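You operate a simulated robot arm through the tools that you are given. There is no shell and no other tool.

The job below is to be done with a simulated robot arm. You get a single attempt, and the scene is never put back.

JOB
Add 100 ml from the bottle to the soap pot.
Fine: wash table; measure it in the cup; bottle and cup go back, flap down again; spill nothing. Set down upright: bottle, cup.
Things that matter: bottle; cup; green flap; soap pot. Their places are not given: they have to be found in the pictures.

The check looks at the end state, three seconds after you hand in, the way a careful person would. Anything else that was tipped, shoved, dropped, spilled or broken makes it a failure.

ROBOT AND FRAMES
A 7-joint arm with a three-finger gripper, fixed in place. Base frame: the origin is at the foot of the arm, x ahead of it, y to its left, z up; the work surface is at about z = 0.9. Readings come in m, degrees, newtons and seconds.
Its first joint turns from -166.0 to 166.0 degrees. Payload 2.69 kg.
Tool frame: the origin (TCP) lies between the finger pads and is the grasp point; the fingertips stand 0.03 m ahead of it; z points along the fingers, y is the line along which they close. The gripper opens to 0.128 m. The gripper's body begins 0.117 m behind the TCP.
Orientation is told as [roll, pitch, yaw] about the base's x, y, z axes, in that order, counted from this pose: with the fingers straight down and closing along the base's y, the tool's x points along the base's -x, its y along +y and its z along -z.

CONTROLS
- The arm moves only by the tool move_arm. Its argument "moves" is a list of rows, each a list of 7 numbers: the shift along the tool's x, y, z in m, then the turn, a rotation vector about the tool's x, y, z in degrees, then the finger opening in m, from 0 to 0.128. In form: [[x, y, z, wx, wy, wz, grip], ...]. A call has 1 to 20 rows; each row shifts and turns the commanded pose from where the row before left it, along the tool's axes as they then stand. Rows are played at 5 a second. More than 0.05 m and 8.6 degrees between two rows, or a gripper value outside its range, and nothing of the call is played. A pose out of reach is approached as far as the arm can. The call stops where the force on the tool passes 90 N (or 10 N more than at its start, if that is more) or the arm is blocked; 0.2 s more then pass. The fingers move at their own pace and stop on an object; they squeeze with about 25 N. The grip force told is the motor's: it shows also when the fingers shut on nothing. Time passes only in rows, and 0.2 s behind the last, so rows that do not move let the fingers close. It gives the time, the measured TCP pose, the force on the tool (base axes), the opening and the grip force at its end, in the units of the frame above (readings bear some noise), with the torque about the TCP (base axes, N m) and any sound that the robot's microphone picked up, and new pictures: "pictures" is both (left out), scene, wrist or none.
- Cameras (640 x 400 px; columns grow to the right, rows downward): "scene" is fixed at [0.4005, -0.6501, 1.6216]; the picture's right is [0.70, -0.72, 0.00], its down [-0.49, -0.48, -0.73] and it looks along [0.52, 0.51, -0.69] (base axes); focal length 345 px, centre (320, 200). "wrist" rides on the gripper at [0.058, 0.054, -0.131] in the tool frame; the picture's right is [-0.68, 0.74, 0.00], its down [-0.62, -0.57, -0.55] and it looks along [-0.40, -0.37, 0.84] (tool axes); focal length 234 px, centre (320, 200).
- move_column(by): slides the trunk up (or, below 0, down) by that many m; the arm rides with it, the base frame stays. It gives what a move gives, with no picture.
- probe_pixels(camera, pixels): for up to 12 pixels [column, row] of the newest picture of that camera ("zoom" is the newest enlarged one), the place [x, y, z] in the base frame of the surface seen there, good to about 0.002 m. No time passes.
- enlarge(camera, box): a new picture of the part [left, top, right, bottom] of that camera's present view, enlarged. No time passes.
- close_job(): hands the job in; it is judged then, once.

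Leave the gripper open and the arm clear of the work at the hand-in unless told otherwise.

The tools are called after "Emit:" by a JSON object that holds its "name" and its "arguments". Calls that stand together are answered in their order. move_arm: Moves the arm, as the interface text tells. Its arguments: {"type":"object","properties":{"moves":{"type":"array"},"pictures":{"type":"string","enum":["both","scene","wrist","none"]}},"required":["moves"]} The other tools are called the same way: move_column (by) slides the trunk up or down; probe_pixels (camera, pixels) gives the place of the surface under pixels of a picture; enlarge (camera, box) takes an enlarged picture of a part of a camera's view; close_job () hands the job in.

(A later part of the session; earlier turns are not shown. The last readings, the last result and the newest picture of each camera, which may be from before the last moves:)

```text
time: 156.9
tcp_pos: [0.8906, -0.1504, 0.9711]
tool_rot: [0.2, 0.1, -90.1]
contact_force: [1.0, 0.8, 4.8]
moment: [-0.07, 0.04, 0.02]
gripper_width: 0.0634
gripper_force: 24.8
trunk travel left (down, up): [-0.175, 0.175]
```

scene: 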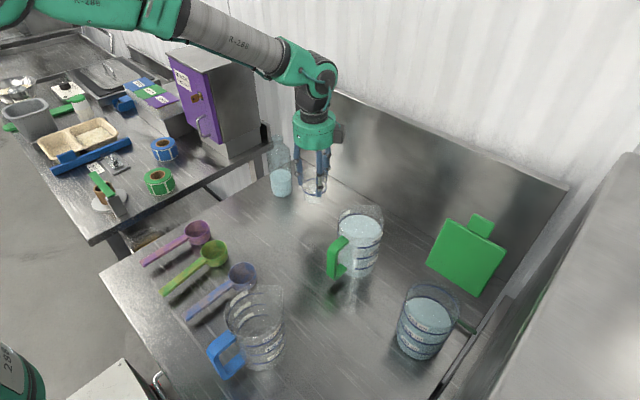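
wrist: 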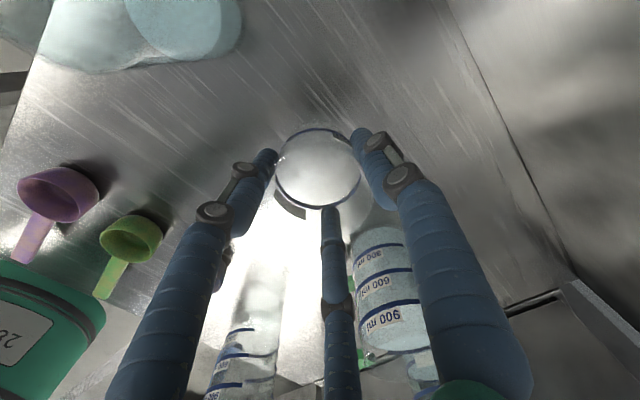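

The cup touches down at z 0.971 (force +4.8 N). I ease up slightly and open the fingers step by step.

Emit:
{"name": "move_arm", "arguments": {"moves": [[0, 0, -0.0008, 0, 0, 0, 0.0], [0, 0, 0, 0, 0, 0, 0.06], [0, 0, 0, 0, 0, 0, 0.066], [0, 0, 0, 0, 0, 0, 0.072], [0, 0, 0, 0, 0, 0, 0.085], [0, 0, 0, 0, 0, 0, 0.1], [0, 0, 0, 0, 0, 0, 0.12], [0, 0, 0, 0, 0, 0, 0.128], [0, 0, 0, 0, 0, 0, 0.128]]}}

Emit:
{"name": "enlarge", "arguments": {"camera": "scene", "box": [260, 130, 372, 230]}}

Emit:
{"name": "enlarge", "arguments": {"camera": "wrist", "box": [180, 60, 440, 260]}}

```text
time: 158.9
tcp_pos: [0.8909, -0.1498, 0.9706]
tool_rot: [0.0, 0.1, -89.9]
contact_force: [-0.8, 0.0, 0.5]
moment: [-0.03, 0.02, -0.01]
gripper_width: 0.128
gripper_force: 0.0
trunk travel left (down, up): [-0.175, 0.175]
```

scene: 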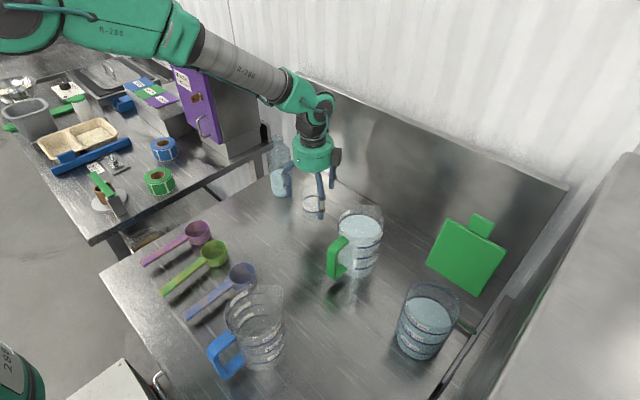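
wrist: 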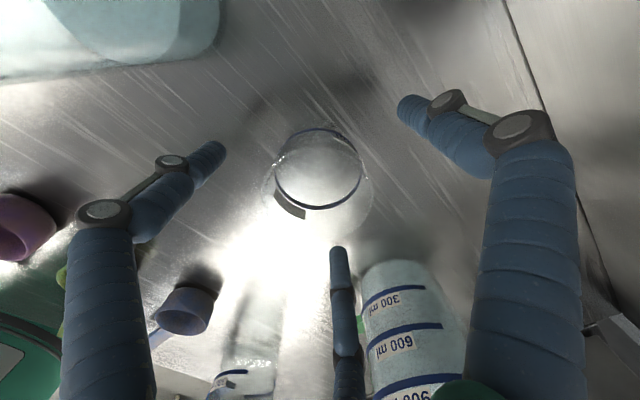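

```text
4.00 times, centred on (316, 180) of scene
```

zoom: 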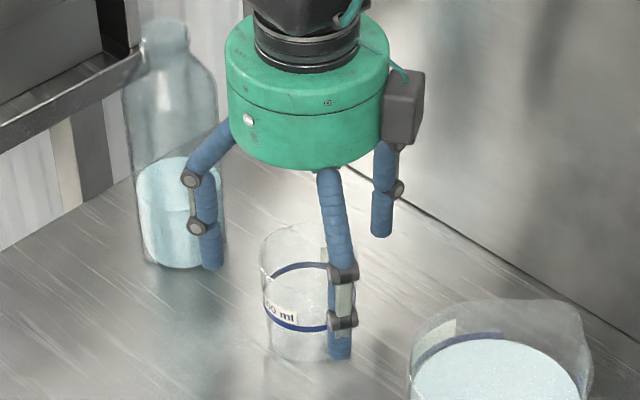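

```text
2.00 times, centred on (310, 160) of wrist
```

zoom: 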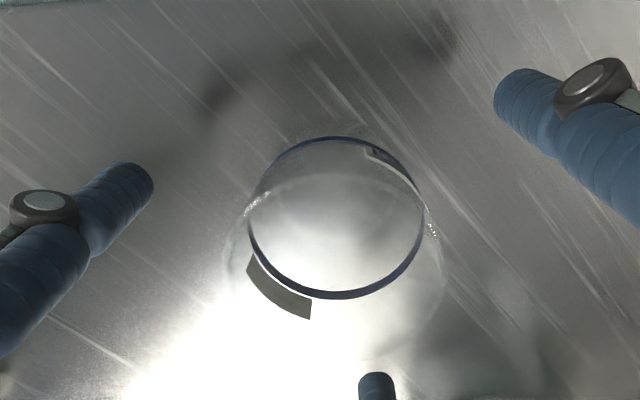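

The cup stands upright and empty at its place. Before closing the flap I want to know how far the grey box on the hand's right side sticks out (about 337,157 in the scene), because of the cabinet wall.

Emit:
{"name": "probe_pixels", "arguments": {"camera": "scene", "pixels": [[337, 157], [341, 152], [334, 150], [340, 163], [335, 163], [315, 155], [330, 160], [298, 155]]}}

Emit:
{"name": "enlarge", "arguments": {"camera": "scene", "box": [270, 90, 370, 220]}}

```text
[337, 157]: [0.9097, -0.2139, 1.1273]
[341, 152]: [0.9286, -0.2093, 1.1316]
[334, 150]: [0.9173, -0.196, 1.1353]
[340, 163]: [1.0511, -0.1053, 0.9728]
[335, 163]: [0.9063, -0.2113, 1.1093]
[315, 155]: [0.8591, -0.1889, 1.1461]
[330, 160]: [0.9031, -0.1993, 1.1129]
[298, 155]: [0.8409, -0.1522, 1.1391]
```

```text
3.08 times, centred on (320, 155) of scene
```

zoom: 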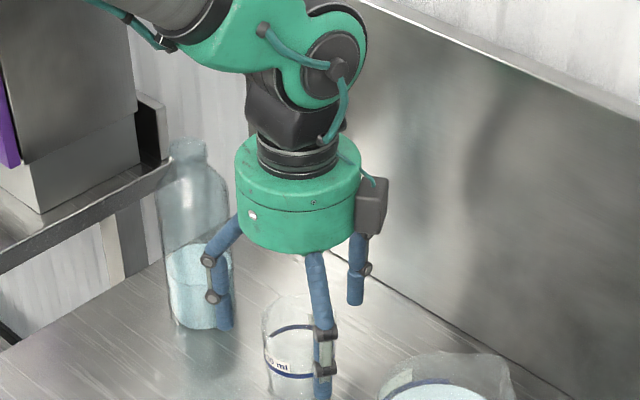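

The box reaches about 0.066 m sideways, leaving about 4 cm to the cabinet wall at y=−0.572. Now straight up from the cup and over to above the flap, with finger opening 0.09.

Emit:
{"name": "move_arm", "arguments": {"moves": [[0, 0, -0.03, 0, 0, 0, 0.128], [0, 0, -0.045, 0, 0, 0, 0.128], [0, 0, -0.045, 0, 0, 0, 0.128], [0, 0, -0.045, 0, 0, 0, 0.128], [0, 0, -0.045, 0, 0, 0, 0.128], [-0.042, -0.0061, -0.011, 0, 0, 0, 0.128], [-0.042, -0.0061, -0.011, 0, 0, 0, 0.09], [-0.042, -0.0061, -0.011, 0, 0, 0, 0.09], [-0.042, -0.0061, -0.011, 0, 0, 0, 0.09], [-0.042, -0.0061, -0.011, 0, 0, 0, 0.09], [-0.042, -0.0061, -0.011, 0, 0, 0, 0.09], [-0.042, -0.0061, -0.011, 0, 0, 0, 0.09], [-0.042, -0.0061, -0.011, 0, 0, 0, 0.09], [-0.042, -0.0061, -0.011, 0, 0, 0, 0.09], [-0.042, -0.0061, -0.011, 0, 0, 0, 0.09], [0, 0, 0, 0, 0, 0, 0.09]]}}

Emit:
{"name": "enlarge", "arguments": {"camera": "scene", "box": [400, 110, 560, 310]}}

```text
time: 162.3
tcp_pos: [0.8297, -0.5718, 1.2892]
tool_rot: [0.1, 0.1, -90.0]
contact_force: [0.4, -0.5, 0.1]
moment: [0.1, -0.01, -0.01]
gripper_width: 0.09
gripper_force: 0.2
trunk travel left (down, up): [-0.175, 0.175]
```

scene: 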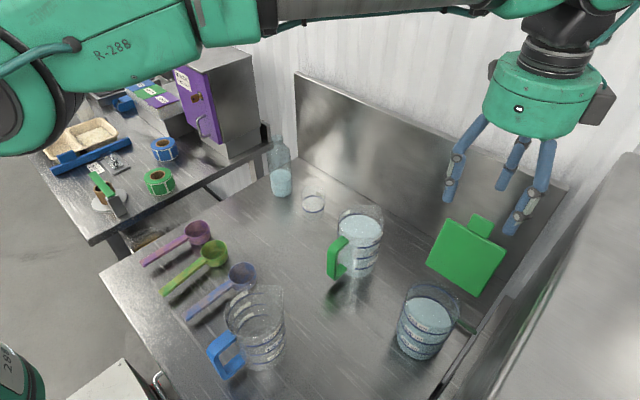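
wrist: 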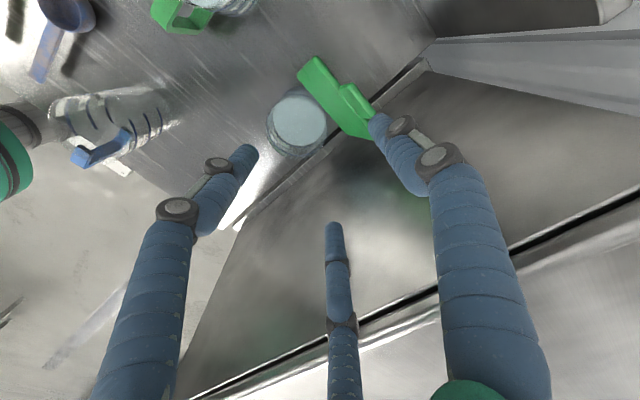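

```text
2.00 times, centred on (480, 210) of scene
```

zoom: 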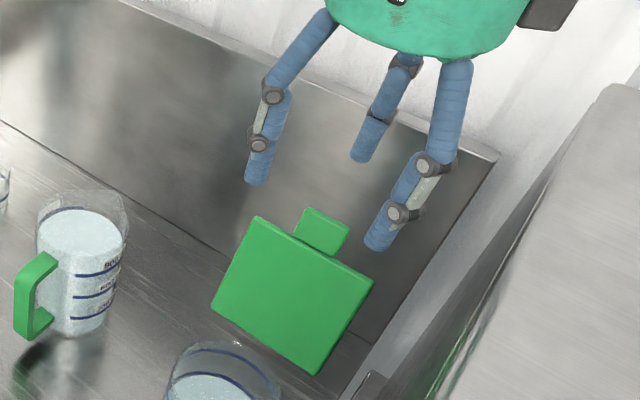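

Now I probe the open flap's plane again for precise placing of the fingers around it.

Emit:
{"name": "probe_pixels", "arguments": {"camera": "scene", "pixels": [[449, 223], [503, 253], [430, 259], [478, 292], [476, 217], [491, 226], [482, 222], [465, 258], [455, 240], [485, 270], [470, 232], [480, 240]]}}

```text
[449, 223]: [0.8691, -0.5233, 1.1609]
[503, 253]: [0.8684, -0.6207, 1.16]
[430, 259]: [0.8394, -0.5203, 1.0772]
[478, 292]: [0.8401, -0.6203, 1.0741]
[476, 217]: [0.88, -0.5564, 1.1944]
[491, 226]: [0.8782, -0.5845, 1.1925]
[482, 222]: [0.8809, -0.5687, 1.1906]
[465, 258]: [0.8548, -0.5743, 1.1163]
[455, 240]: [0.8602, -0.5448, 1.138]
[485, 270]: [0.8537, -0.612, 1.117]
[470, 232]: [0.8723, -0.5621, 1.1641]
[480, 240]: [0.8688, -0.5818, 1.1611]
```

The underside plane is at 18.8° past vertical, tab centre y≈−0.571, as I assumed. I tilt the tool 10° and bring the open fingers to just above the tab: A behind it, B and C in front.

Emit:
{"name": "move_arm", "arguments": {"moves": [[0, 0, 0, -5, 0, 0, 0.09], [0, 0, 0, -5, 0, 0, 0.09], [0, 0.0055, 0.0172, 0, 0, 0, 0.09], [0, 0.0055, 0.0172, 0, 0, 0, 0.09], [0, 0, 0, 0, 0, 0, 0.09]]}}

Emit:
{"name": "enlarge", "arguments": {"camera": "scene", "box": [400, 150, 560, 310]}}

Emit:
{"name": "enlarge", "arguments": {"camera": "wrist", "box": [200, 40, 460, 260]}}

```text
time: 163.5
tcp_pos: [0.8455, -0.5699, 1.2588]
tool_rot: [10.1, 0.1, -90.2]
contact_force: [0.1, 0.2, -0.9]
moment: [-0.01, 0.03, -0.02]
gripper_width: 0.09
gripper_force: 0.1
trunk travel left (down, up): [-0.175, 0.175]
```

scene: 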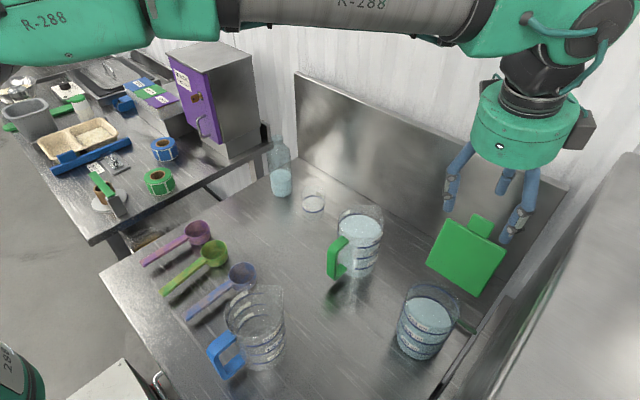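
wrist: 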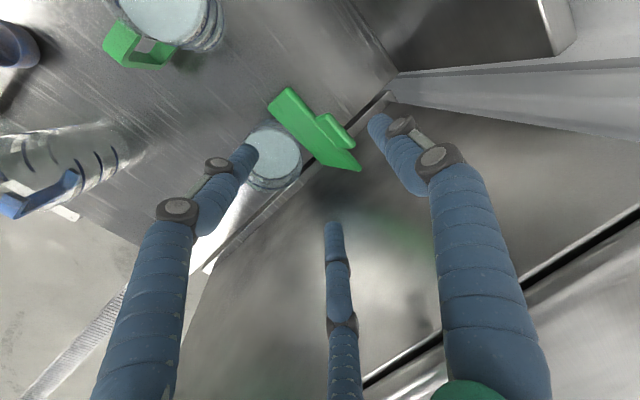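

```text
2.50 times, centred on (480, 230) of scene
```

zoom: 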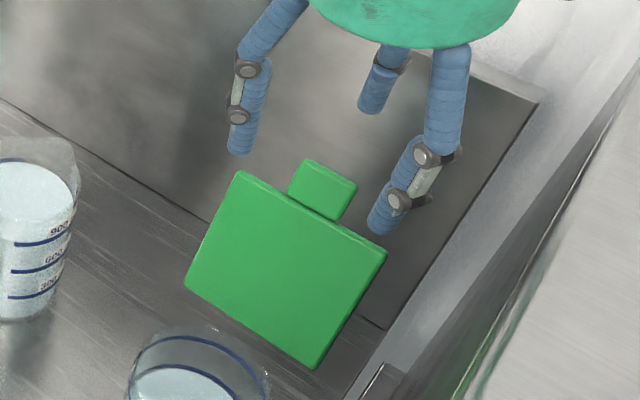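

```text
1.82 times, centred on (330, 150) of wrist
```

zoom: 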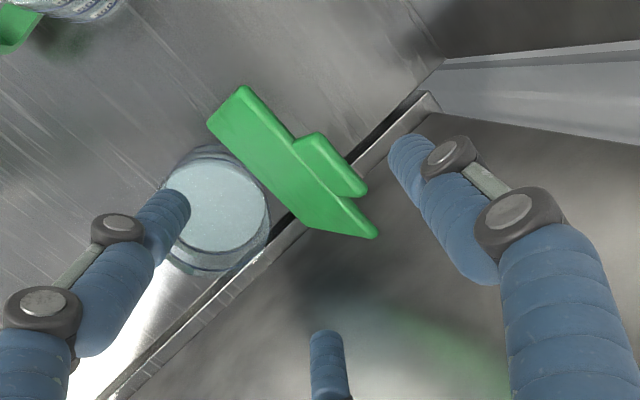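

In place above the tab. Now down 8.5 cm along the tool axis, straddling the flap.

Emit:
{"name": "move_arm", "arguments": {"moves": [[0, 0, 0.022, 0, 0, 0, 0.09], [0, 0, 0.022, 0, 0, 0, 0.09], [0, 0, 0.021, 0, 0, 0, 0.09], [0, 0, 0.02, 0, 0, 0, 0.09], [0, 0, 0, 0, 0, 0, 0.09]]}}

Emit:
{"name": "enlarge", "arguments": {"camera": "scene", "box": [400, 150, 560, 310]}}

Emit:
{"name": "enlarge", "arguments": {"camera": "wrist", "box": [200, 40, 460, 260]}}

```text
time: 164.7
tcp_pos: [0.8616, -0.5709, 1.1731]
tool_rot: [10.0, 0.0, -90.0]
contact_force: [0.5, -0.1, 0.3]
moment: [-0.03, 0.01, 0.01]
gripper_width: 0.0901
gripper_force: 0.0
trunk travel left (down, up): [-0.175, 0.175]
```

scene: 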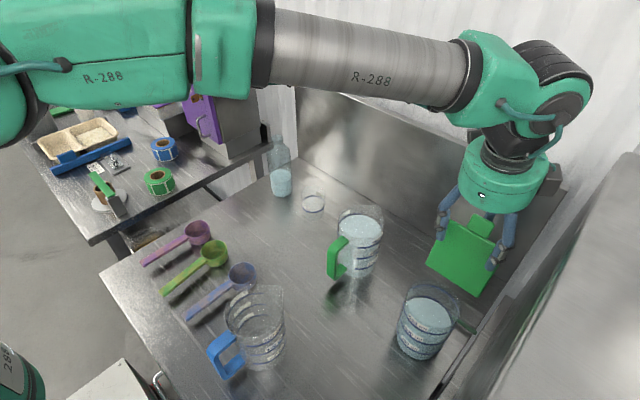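
wrist: 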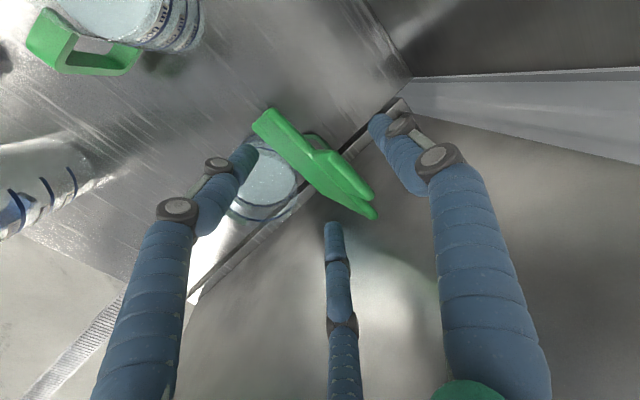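

```text
2.50 times, centred on (480, 230) of scene
```

zoom: 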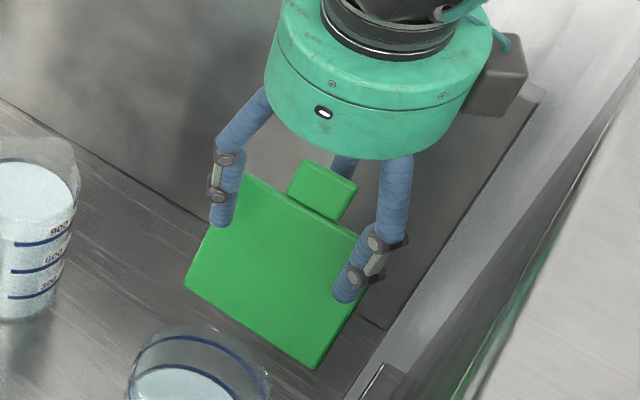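

```text
1.82 times, centred on (330, 150) of wrist
```

zoom: 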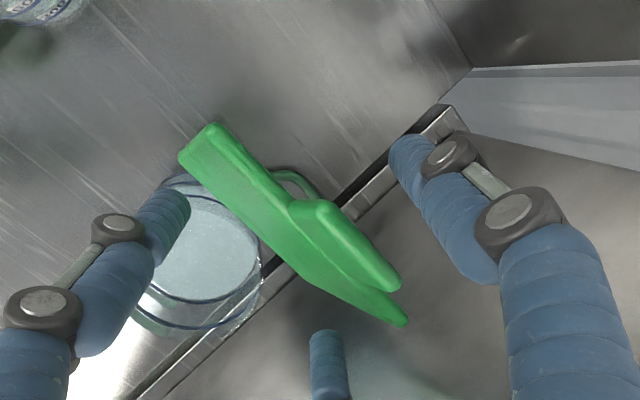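

A stands behind the tab, B and C in front of the plate, nothing touched. Now I draw the hand toward −x so that A pulls the flap up toward vertical.

Emit:
{"name": "move_arm", "arguments": {"moves": [[0, -0.00984, -0.00296, 0, 0, 0, 0.09], [0, -0.00984, -0.00296, 0, 0, 0, 0.09], [0, -0.00984, -0.00296, 0, 0, 0, 0.09], [0, -0.00984, -0.00296, 0, 0, 0, 0.09], [0, 0, 0, 0, 0, 0, 0.09]]}}

Emit:
{"name": "probe_pixels", "arguments": {"camera": "scene", "pixels": [[455, 245], [465, 258], [478, 285], [470, 232], [480, 240], [440, 250]]}}

Emit:
{"name": "enlarge", "arguments": {"camera": "wrist", "box": [200, 40, 460, 260]}}

```text
time: 165.9
tcp_pos: [0.8189, -0.5715, 1.1792]
tool_rot: [10.0, 0.1, -90.0]
contact_force: [0.0, -0.3, 0.5]
moment: [-0.02, 0.01, 0.0]
gripper_width: 0.09
gripper_force: 0.1
trunk travel left (down, up): [-0.175, 0.175]
```

scene: 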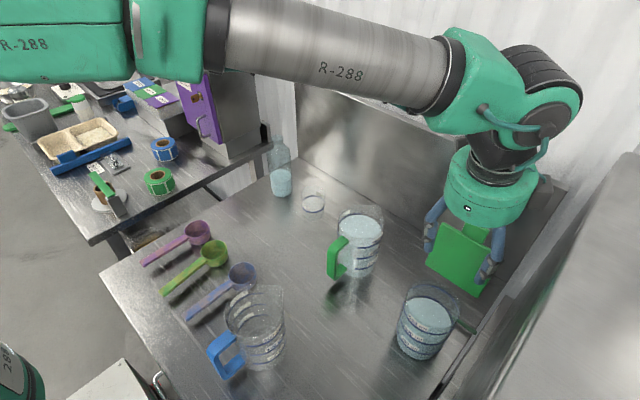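
wrist: 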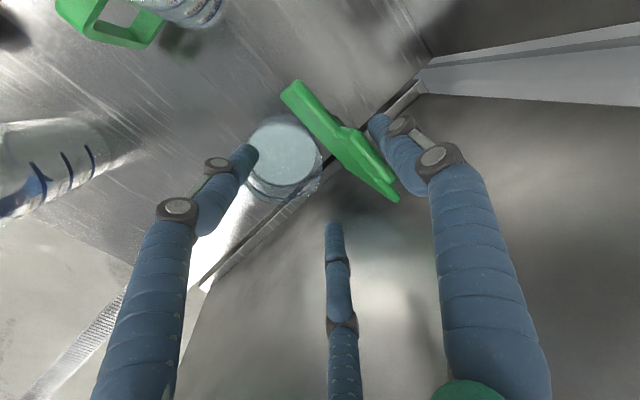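

```text
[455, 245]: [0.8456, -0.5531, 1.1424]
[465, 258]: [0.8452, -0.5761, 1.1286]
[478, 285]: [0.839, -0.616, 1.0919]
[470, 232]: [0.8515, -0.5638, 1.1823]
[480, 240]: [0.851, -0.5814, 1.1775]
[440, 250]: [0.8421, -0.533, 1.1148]
```

```text
1.82 times, centred on (330, 150) of wrist
```

zoom: 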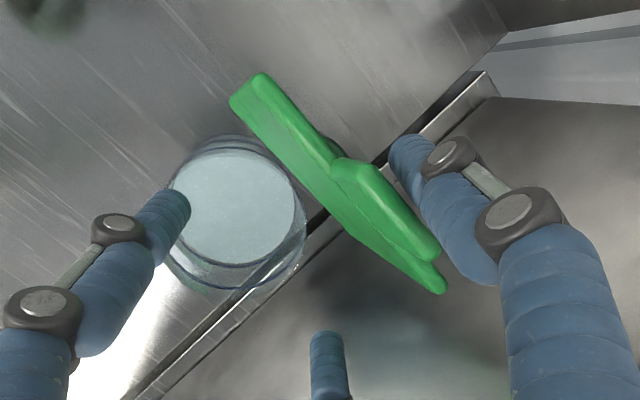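

The flap is at about 98°, with A pushing from behind. Now I narrow the fingers to a loose cage (0.03) while shifting slightly, so that the flap can't fall freely once past vertical.

Emit:
{"name": "move_arm", "arguments": {"moves": [[0, -0.0023, 0, 0, 0, 0, 0.075], [0, -0.0023, 0, 0, 0, 0, 0.06], [0, -0.0023, 0, 0, 0, 0, 0.045], [0, -0.0023, 0, 0, 0, 0, 0.03], [0, 0, 0, 0, 0, 0, 0.03]]}}

Emit:
{"name": "enlarge", "arguments": {"camera": "scene", "box": [400, 170, 540, 310]}}

Emit:
{"name": "enlarge", "arguments": {"camera": "wrist", "box": [200, 40, 460, 260]}}

```text
time: 167.1
tcp_pos: [0.8102, -0.5697, 1.1784]
tool_rot: [10.0, 0.1, -90.2]
contact_force: [-0.1, -0.6, -0.9]
moment: [0.0, 0.01, -0.03]
gripper_width: 0.0298
gripper_force: 0.0
trunk travel left (down, up): [-0.175, 0.175]
```

scene: 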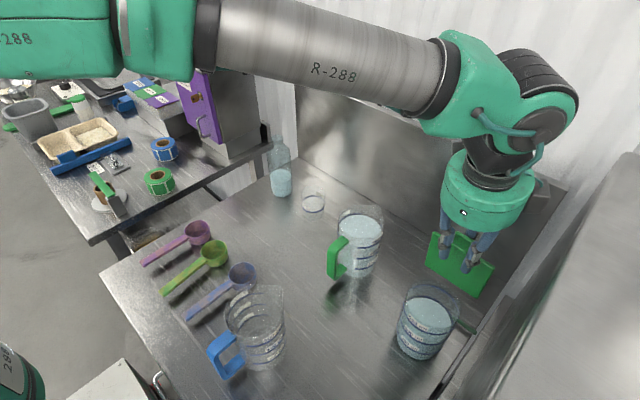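
wrist: 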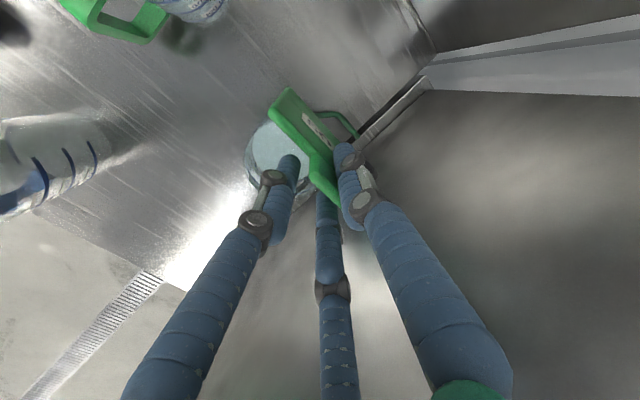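

```text
2.86 times, centred on (470, 240) of scene
```

zoom: 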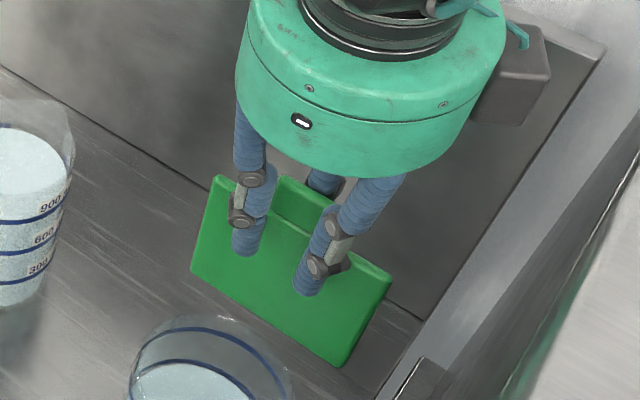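

```text
1.82 times, centred on (330, 150) of wrist
```

zoom: 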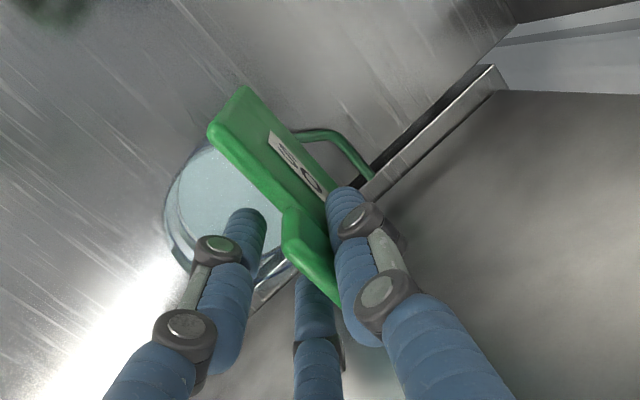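

The flap is now loosely caged and upright, about 82°. I swing it down along the hinge arc together with the hand, 4° per step, first to about 48°.

Emit:
{"name": "move_arm", "arguments": {"moves": [[0, -0.00874, 0.00076, -4, 0, 0, 0.03], [0, -0.00874, 0.00076, -4, 0, 0, 0.03], [0, -0.00874, 0.00076, -4, 0, 0, 0.03], [0, -0.00874, 0.00076, -4, 0, 0, 0.03], [0, -0.00874, 0.00076, -4, 0, 0, 0.03], [0, -0.00874, 0.00076, -4, 0, 0, 0.03], [0, -0.00874, 0.00076, -4, 0, 0, 0.03], [0, -0.00874, 0.00076, -4, 0, 0, 0.03], [0, 0, 0, 0, 0, 0, 0.03]]}}

Emit:
{"name": "enlarge", "arguments": {"camera": "wrist", "box": [180, 60, 440, 280]}}

```text
time: 169.1
tcp_pos: [0.7494, -0.5708, 1.1447]
tool_rot: [42.1, 0.1, -90.2]
contact_force: [-0.5, 0.2, -0.8]
moment: [-0.02, -0.03, 0.0]
gripper_width: 0.0305
gripper_force: 0.3
trunk travel left (down, up): [-0.175, 0.175]
```

scene: 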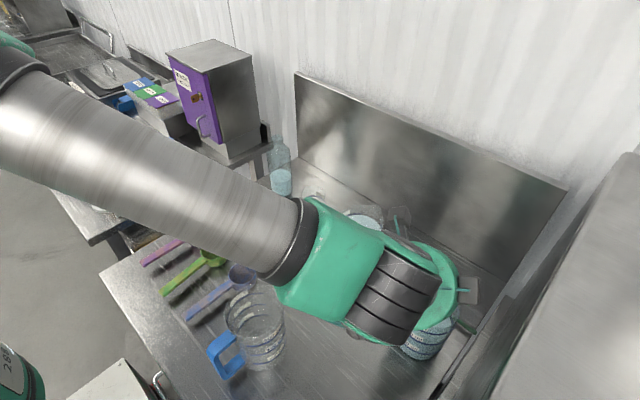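
wrist: 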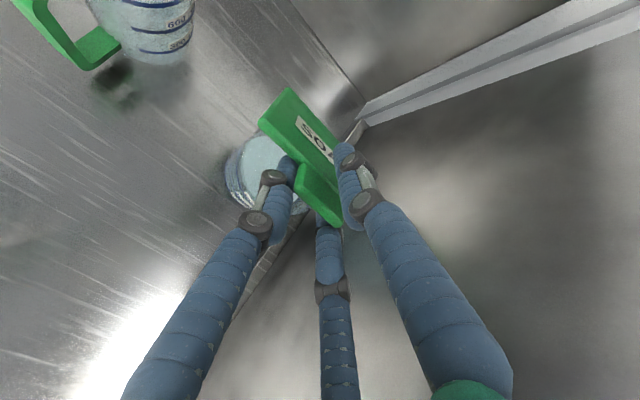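

```text
1.82 times, centred on (310, 170) of wrist
```

zoom: 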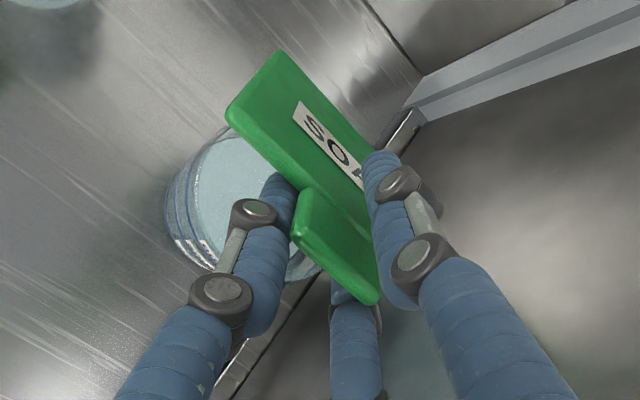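

The flap follows nicely with no force. I go on to about 20°, then draw back 2.4 cm along the tool so only the tab rests on the fingertips.

Emit:
{"name": "move_arm", "arguments": {"moves": [[0, -0.00874, 0.00076, -4, 0, 0, 0.03], [0, -0.00874, 0.00076, -4, 0, 0, 0.03], [0, -0.00874, 0.00076, -4, 0, 0, 0.03], [0, -0.00874, 0.00076, -4, 0, 0, 0.03], [0, -0.00874, 0.00076, -4, 0, 0, 0.03], [0, -0.00874, 0.00076, -4, 0, 0, 0.03], [0, -0.00874, 0.00076, -4, 0, 0, 0.03], [0, 0, -0.008, 0, 0, 0, 0.03], [0, 0, -0.008, 0, 0, 0, 0.03], [0, 0, -0.008, 0, 0, 0, 0.03], [0, 0, 0, 0, 0, 0, 0.03]]}}

Emit:
{"name": "enlarge", "arguments": {"camera": "wrist", "box": [200, 60, 440, 260]}}

Emit:
{"name": "enlarge", "arguments": {"camera": "scene", "box": [360, 240, 520, 370]}}

```text
time: 171.5
tcp_pos: [0.697, -0.5689, 1.0991]
tool_rot: [70.0, 0.1, -90.2]
contact_force: [0.9, -1.9, -1.3]
moment: [0.04, 0.01, -0.01]
gripper_width: 0.0317
gripper_force: 1.7
trunk travel left (down, up): [-0.175, 0.175]
```

scene: 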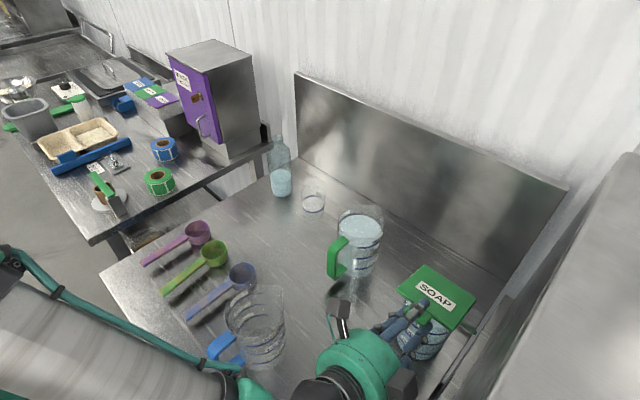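
wrist: 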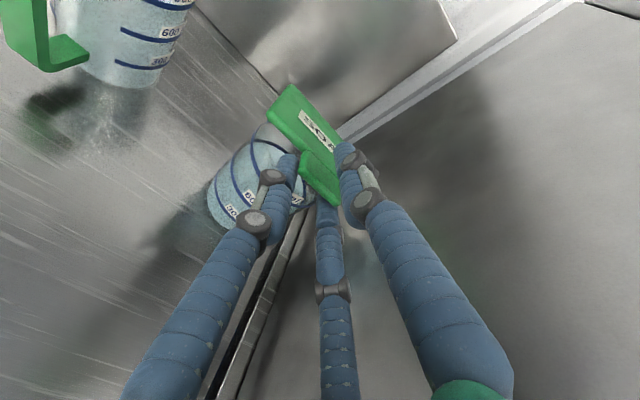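

```text
2.00 times, centred on (320, 160) of wrist
```

zoom: 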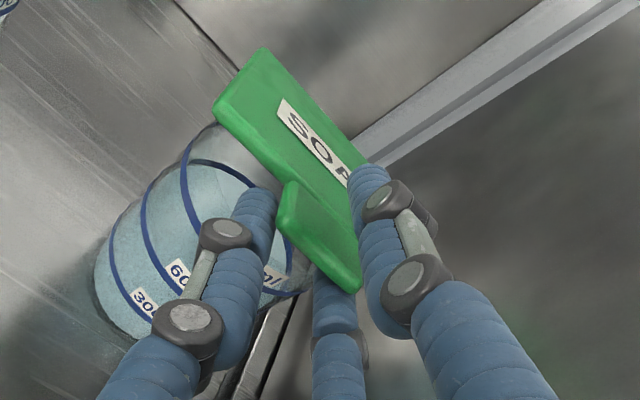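

```text
3.08 times, centred on (440, 305) of scene
```

zoom: 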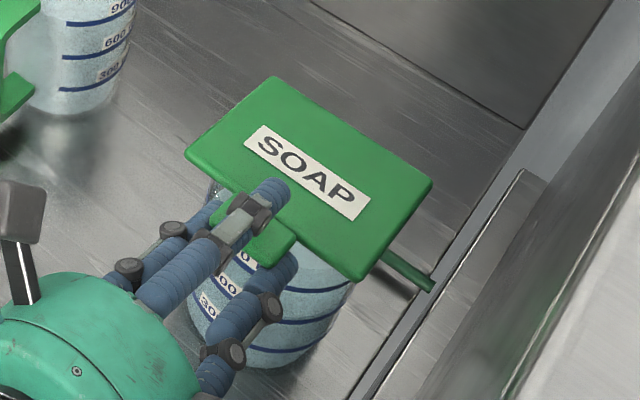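

The flap rests on the fingertips at about 18–20°, with only about 2 N of contact. Now I lower the hand straight down in 6 mm steps to let the flap down.

Emit:
{"name": "move_arm", "arguments": {"moves": [[0, -0.00564, 0.00205, 0, 0, 0, 0.03], [0, -0.00564, 0.00205, 0, 0, 0, 0.03], [0, -0.00564, 0.00205, 0, 0, 0, 0.03], [0, -0.00564, 0.00205, 0, 0, 0, 0.03], [0, 0, 0, 0, 0, 0, 0.03]]}}

Emit:
{"name": "enlarge", "arguments": {"camera": "scene", "box": [360, 240, 520, 370]}}

Emit:
{"name": "enlarge", "arguments": {"camera": "wrist", "box": [200, 60, 440, 260]}}

Emit:
{"name": "probe_pixels", "arguments": {"camera": "scene", "pixels": [[435, 280], [465, 300], [445, 325], [405, 292], [428, 315]]}}

```text
time: 172.7
tcp_pos: [0.698, -0.5688, 1.0748]
tool_rot: [70.0, 0.1, -90.0]
contact_force: [-0.6, 1.5, -0.8]
moment: [0.01, -0.01, 0.0]
gripper_width: 0.0305
gripper_force: 0.5
trunk travel left (down, up): [-0.175, 0.175]
```

scene: 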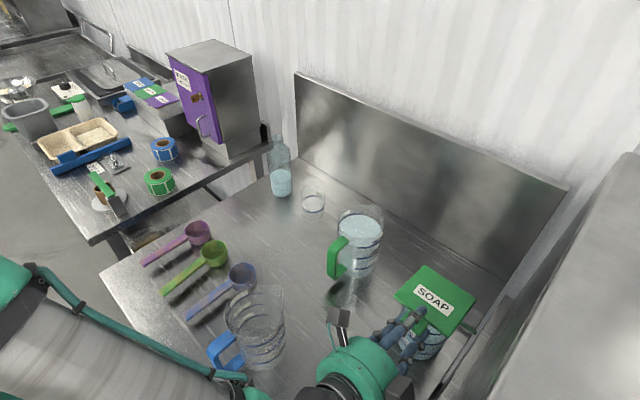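
wrist: 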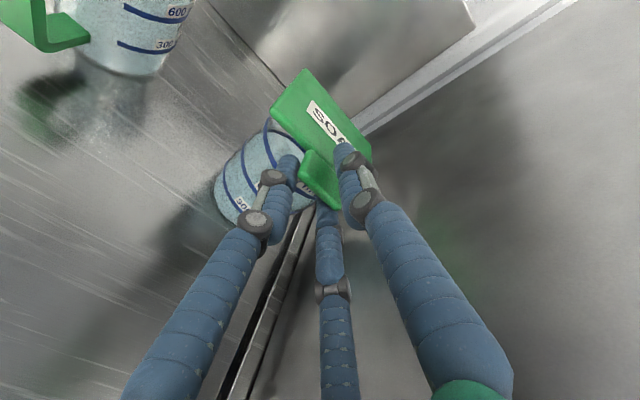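

```text
3.08 times, centred on (440, 305) of scene
```

zoom: 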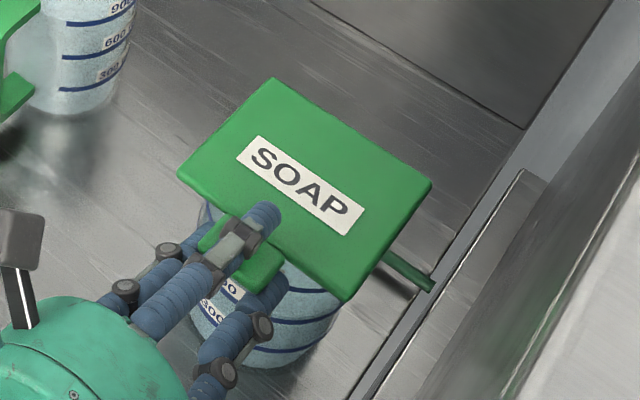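

```text
2.00 times, centred on (320, 160) of wrist
```

zoom: 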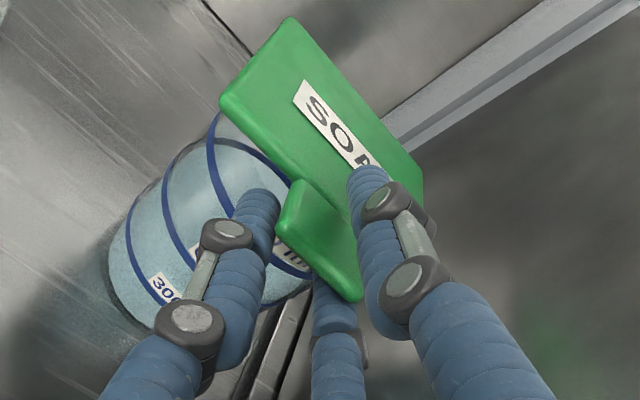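

```text
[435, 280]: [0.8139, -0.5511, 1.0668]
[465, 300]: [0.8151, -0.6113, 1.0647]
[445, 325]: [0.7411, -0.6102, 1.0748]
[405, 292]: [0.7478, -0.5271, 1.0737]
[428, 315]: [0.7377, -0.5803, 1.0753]
```

The flap is at about 7° now. Lowering 1.8 cm more.

Emit:
{"name": "move_arm", "arguments": {"moves": [[0, -0.00564, 0.00205, 0, 0, 0, 0.03], [0, -0.00564, 0.00205, 0, 0, 0, 0.03], [0, -0.00376, 0.00137, 0, 0, 0, 0.03], [0, 0, 0, 0, 0, 0, 0.03]]}}

Emit:
{"name": "probe_pixels", "arguments": {"camera": "scene", "pixels": [[435, 280], [465, 300], [445, 330], [405, 295], [428, 315], [420, 322]]}}

Emit:
{"name": "enlarge", "arguments": {"camera": "scene", "box": [360, 240, 520, 370]}}

```text
time: 173.7
tcp_pos: [0.6978, -0.5707, 1.0596]
tool_rot: [70.0, 0.1, -90.1]
contact_force: [-0.2, -0.6, 0.3]
moment: [0.0, -0.04, -0.02]
gripper_width: 0.0306
gripper_force: 0.9
trunk travel left (down, up): [-0.175, 0.175]
```

scene: 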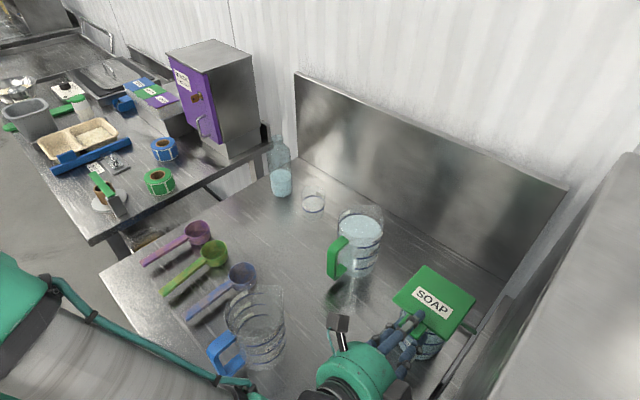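
wrist: 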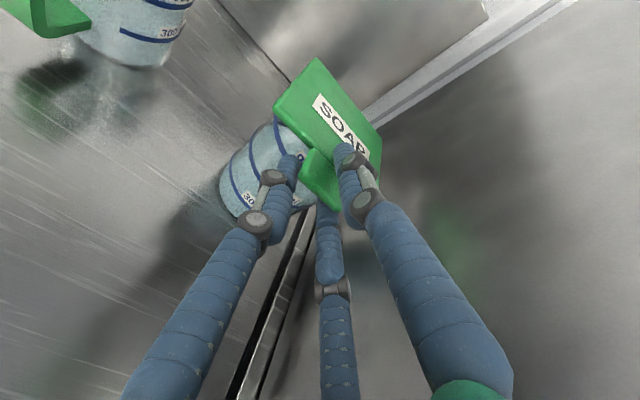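

```text
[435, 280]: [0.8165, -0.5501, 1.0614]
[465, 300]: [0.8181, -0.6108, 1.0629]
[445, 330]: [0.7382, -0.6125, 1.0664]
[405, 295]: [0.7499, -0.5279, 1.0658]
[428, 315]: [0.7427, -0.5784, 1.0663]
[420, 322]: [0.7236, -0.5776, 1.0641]
```

```text
3.08 times, centred on (440, 305) of scene
```

zoom: 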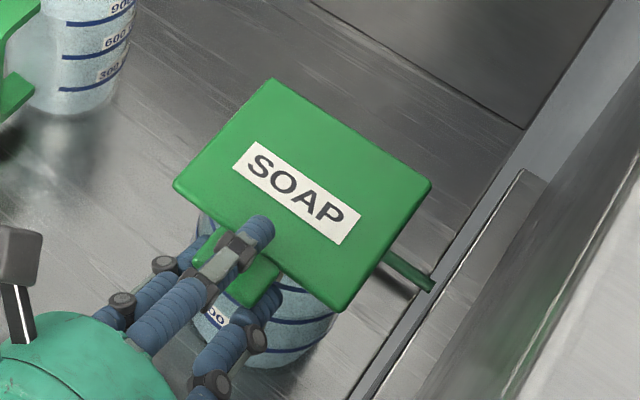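

About 3° left. Another 1 cm down.

Emit:
{"name": "move_arm", "arguments": {"moves": [[0, -0.00376, 0.00137, 0, 0, 0, 0.03], [0, -0.00376, 0.00137, 0, 0, 0, 0.03], [0, -0.00188, 0.0007, 0, 0, 0, 0.03], [0, 0, 0, 0, 0, 0, 0.03]], "pictures": "both"}}

Emit:
{"name": "probe_pixels", "arguments": {"camera": "scene", "pixels": [[435, 280], [465, 300], [445, 332], [403, 297], [428, 315], [420, 325]]}}

Emit:
{"name": "enlarge", "arguments": {"camera": "wrist", "box": [220, 60, 420, 240]}}

```text
time: 174.7
tcp_pos: [0.6966, -0.5702, 1.0519]
tool_rot: [70.1, 0.1, -90.1]
contact_force: [-5.1, 0.0, 11.8]
moment: [0.0, -0.46, -0.03]
gripper_width: 0.0364
gripper_force: 4.5
trunk travel left (down, up): [-0.175, 0.175]
```

scene: 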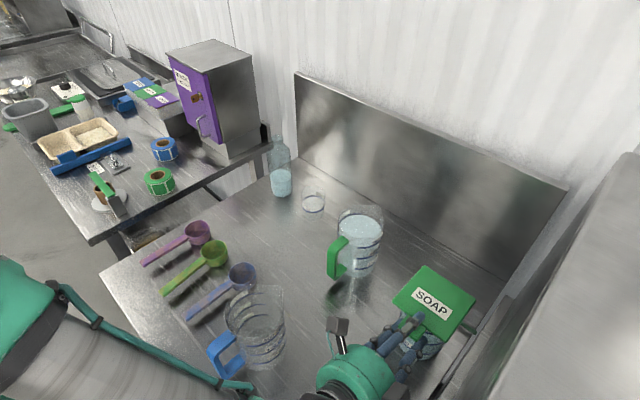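
wrist: 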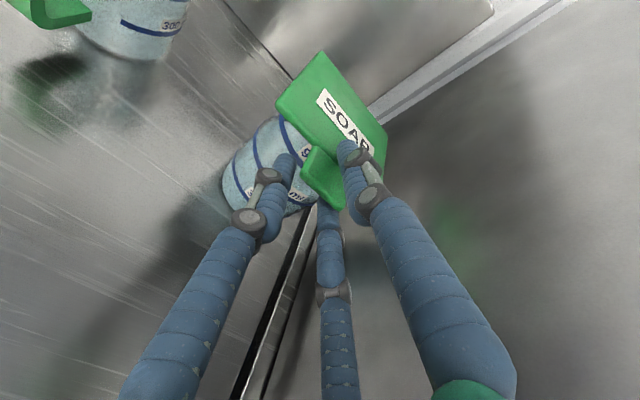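

```text
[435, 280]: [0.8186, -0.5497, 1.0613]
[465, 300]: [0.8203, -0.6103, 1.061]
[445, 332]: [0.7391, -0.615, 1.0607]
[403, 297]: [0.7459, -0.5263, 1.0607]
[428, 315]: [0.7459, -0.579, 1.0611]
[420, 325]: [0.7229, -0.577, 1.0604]
```

```text
2.22 times, centred on (320, 150) of wrist
```

zoom: 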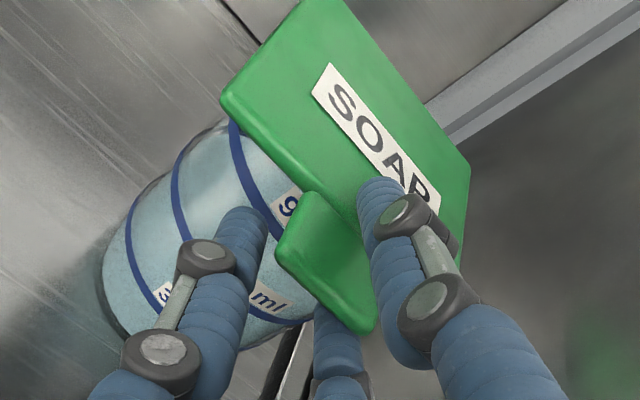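

The flap is flat on the pot (z≈1.061 everywhere); A presses lightly on it with about 12 N. I open the fingers to release it, then pull straight back.

Emit:
{"name": "move_arm", "arguments": {"moves": [[0, 0, 0, 0, 0, 0, 0.045], [0, 0, 0, 0, 0, 0, 0.06], [0, 0, 0, 0, 0, 0, 0.06]]}}

Emit:
{"name": "enlarge", "arguments": {"camera": "scene", "box": [360, 240, 520, 370]}}

Emit:
{"name": "enlarge", "arguments": {"camera": "wrist", "box": [200, 40, 440, 260]}}

```text
time: 175.5
tcp_pos: [0.6976, -0.5696, 1.0485]
tool_rot: [69.9, 0.0, -90.0]
contact_force: [0.3, 0.7, 0.8]
moment: [0.02, 0.0, 0.03]
gripper_width: 0.0599
gripper_force: 0.1
trunk travel left (down, up): [-0.175, 0.175]
```

scene: 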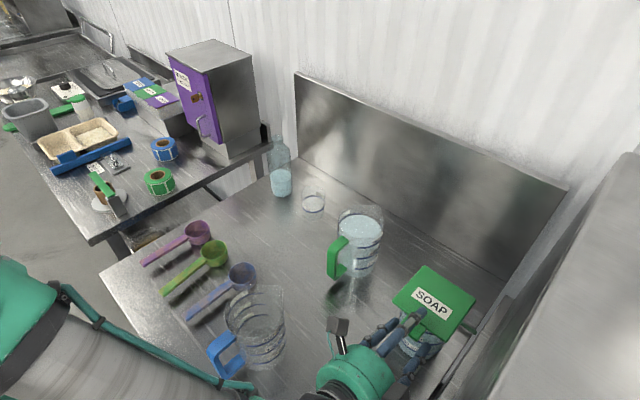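
wrist: 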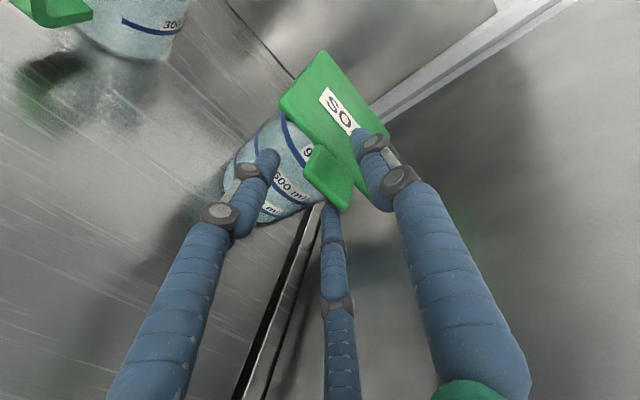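

```text
3.08 times, centred on (440, 305) of scene
```

zoom: 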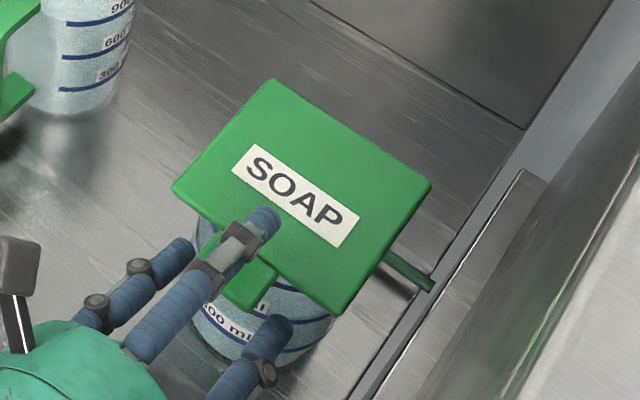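

```text
1.82 times, centred on (320, 150) of wrist
```

zoom: 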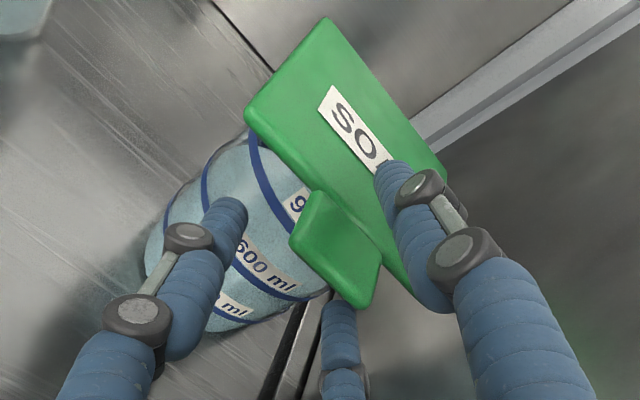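

Released, no force. Before pulling back I check where the blue jug's right side is, since the hand passes it.

Emit:
{"name": "probe_pixels", "arguments": {"camera": "scene", "pixels": [[275, 340], [272, 350], [268, 360], [280, 330], [278, 345], [262, 365], [283, 295], [285, 310]]}}

Emit:
{"name": "enlarge", "arguments": {"camera": "scene", "box": [200, 270, 400, 400]}}

```text
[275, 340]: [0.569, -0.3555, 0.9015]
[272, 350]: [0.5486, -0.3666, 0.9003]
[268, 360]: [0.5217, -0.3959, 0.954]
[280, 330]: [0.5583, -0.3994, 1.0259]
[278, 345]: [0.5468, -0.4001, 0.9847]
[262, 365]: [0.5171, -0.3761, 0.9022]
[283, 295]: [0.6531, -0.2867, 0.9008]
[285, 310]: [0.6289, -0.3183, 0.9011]
```

```text
3.08 times, centred on (300, 335) of scene
```

zoom: 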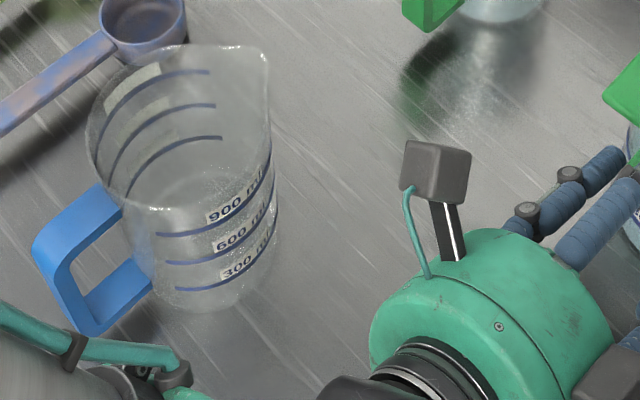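

The jug's right side is at y≈−0.40 and the hand keeps to y<−0.49, fine. I pull back 6 cm and then go up 16 cm.

Emit:
{"name": "move_arm", "arguments": {"moves": [[0, -0.0034, -0.0094, 0, 0, 0, 0.06], [0, -0.00684, -0.0188, 0, 0, 0, 0.06], [0, -0.00684, -0.0188, 0, 0, 0, 0.06], [0, -0.00684, -0.0188, 0, 0, 0, 0.06], [0, 0.0376, -0.0137, 0, 0, 0, 0.06], [0, 0.0376, -0.0137, 0, 0, 0, 0.06], [0, 0.0376, -0.0137, 0, 0, 0, 0.06], [0, 0.0376, -0.0137, 0, 0, 0, 0.06], [0, 0, 0, 0, 0, 0, 0.06]]}}

Emit:
{"name": "enlarge", "arguments": {"camera": "scene", "box": [360, 240, 520, 370]}}

Emit:
{"name": "probe_pixels", "arguments": {"camera": "scene", "pixels": [[426, 267], [474, 296], [394, 303], [444, 340], [413, 326], [432, 302], [424, 318]]}}

```text
time: 177.5
tcp_pos: [0.626, -0.5675, 1.211]
tool_rot: [70.2, 0.1, -90.0]
contact_force: [-0.5, -0.2, 0.2]
moment: [0.02, 0.01, -0.06]
gripper_width: 0.0599
gripper_force: 0.0
trunk travel left (down, up): [-0.175, 0.175]
```

scene: 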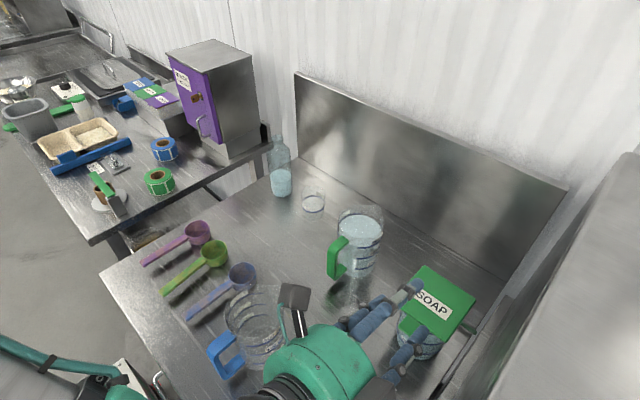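
wrist: 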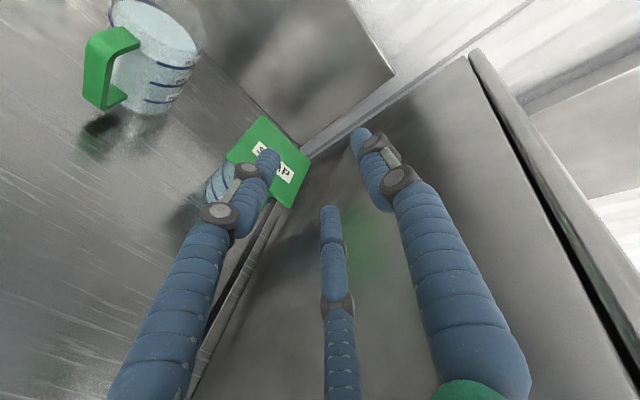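

```text
3.08 times, centred on (440, 305) of scene
```

zoom: 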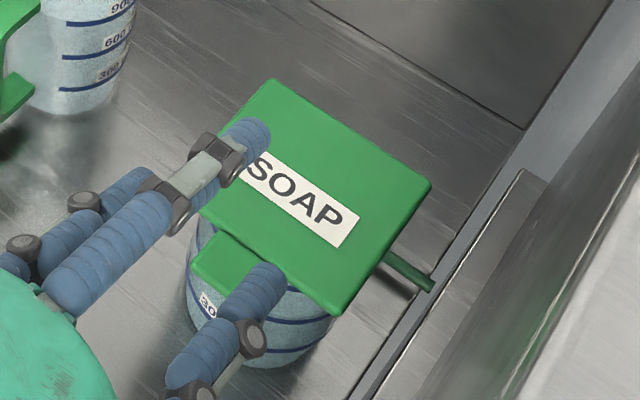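

```text
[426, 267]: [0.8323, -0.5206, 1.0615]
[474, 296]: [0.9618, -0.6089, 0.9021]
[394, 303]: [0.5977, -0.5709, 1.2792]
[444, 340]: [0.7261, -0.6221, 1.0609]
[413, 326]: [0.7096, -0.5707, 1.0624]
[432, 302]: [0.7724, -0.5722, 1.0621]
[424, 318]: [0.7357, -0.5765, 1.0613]
```

The flap lies down just as at the start. Now I raise the hand, turn it to vertical and move it clear of the work, fingers open.

Emit:
{"name": "move_arm", "arguments": {"moves": [[0, 0.0423, -0.0154, 0, 0, 0, 0.06], [0, 0.0423, -0.0154, 0, 0, 0, 0.08], [0, 0, 0, 7.8, 0, 0, 0.1], [0, 0, 0, 7.8, 0, 0, 0.128], [0, 0, 0, 7.8, 0, 0, 0.128], [0, 0, 0, 7.8, 0, 0, 0.128], [0, 0, 0, 7.8, 0, 0, 0.128], [0, 0, 0, 7.8, 0, 0, 0.128], [0, 0, 0, 7.8, 0, 0, 0.128], [0, 0, 0, 7.8, 0, 0, 0.128], [0, 0, 0, 7.7, 0, 0, 0.128], [0.041, -0.0125, -0.005, 0, 0, 0, 0.128], [0.041, -0.0125, -0.005, 0, 0, 0, 0.128], [0.041, -0.0125, -0.005, 0, 0, 0, 0.128], [0.041, -0.0125, -0.005, 0, 0, 0, 0.128], [0.041, -0.0125, -0.005, 0, 0, 0, 0.128], [0.041, -0.0125, -0.005, 0, 0, 0, 0.128], [0.041, -0.0125, -0.005, 0, 0, 0, 0.128], [0, 0, 0, 0, 0, 0, 0.128]]}}

```text
time: 181.5
tcp_pos: [0.5391, -0.2813, 1.3355]
tool_rot: [0.1, -0.1, -90.1]
contact_force: [-0.8, 0.9, 1.4]
moment: [-0.08, -0.02, 0.0]
gripper_width: 0.128
gripper_force: 0.0
trunk travel left (down, up): [-0.175, 0.175]
```

scene: 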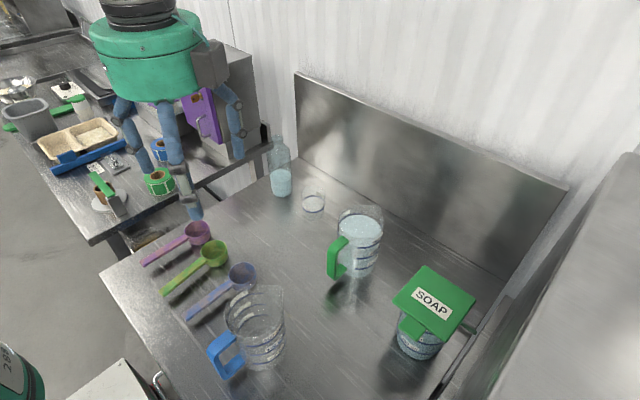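
wrist: 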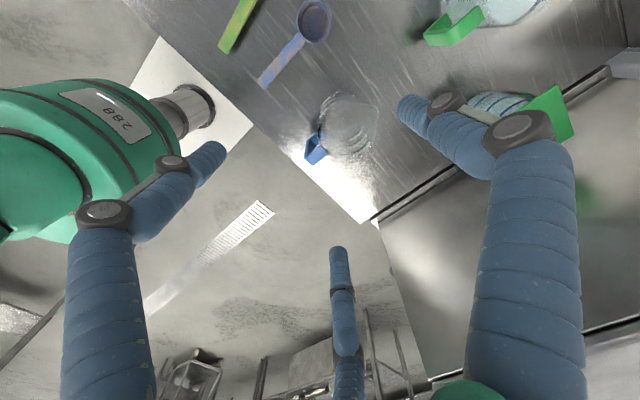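

The arm is clear. A last close look at the bottle, cup, pot and the table.

Emit:
{"name": "enlarge", "arguments": {"camera": "scene", "box": [250, 120, 410, 290]}}

Emit:
{"name": "enlarge", "arguments": {"camera": "scene", "box": [370, 250, 500, 380]}}

Emit:
{"name": "probe_pixels", "arguments": {"camera": "scene", "pixels": [[313, 211], [308, 210], [304, 207], [281, 185], [282, 193], [335, 260], [145, 263], [188, 318], [163, 287], [220, 375], [410, 340], [432, 302]]}}

```text
2.35 times, centred on (330, 205) of scene
```

zoom: 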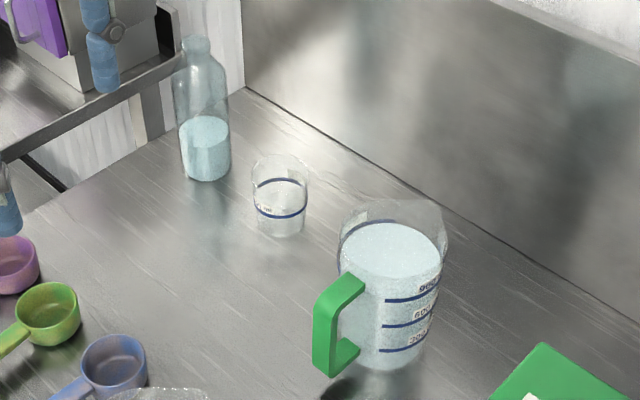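

```text
3.08 times, centred on (435, 315) of scene
```

zoom: 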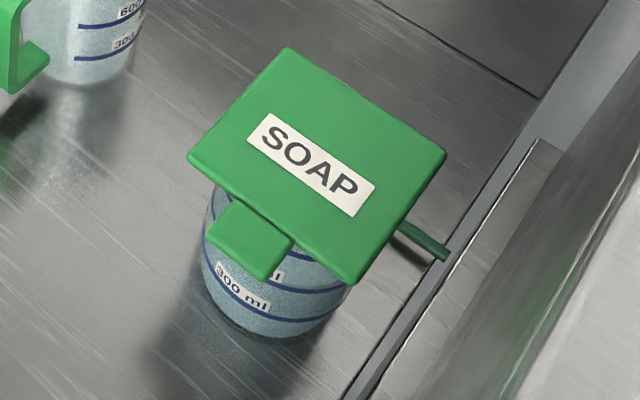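

```text
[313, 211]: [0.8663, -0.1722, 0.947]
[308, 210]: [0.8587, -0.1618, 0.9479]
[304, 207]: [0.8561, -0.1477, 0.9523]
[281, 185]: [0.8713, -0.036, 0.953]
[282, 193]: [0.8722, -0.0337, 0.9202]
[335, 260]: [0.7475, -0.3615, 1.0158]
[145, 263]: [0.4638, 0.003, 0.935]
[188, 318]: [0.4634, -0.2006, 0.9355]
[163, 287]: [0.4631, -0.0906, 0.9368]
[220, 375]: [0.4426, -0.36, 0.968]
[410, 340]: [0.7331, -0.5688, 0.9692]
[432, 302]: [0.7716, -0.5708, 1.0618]
```

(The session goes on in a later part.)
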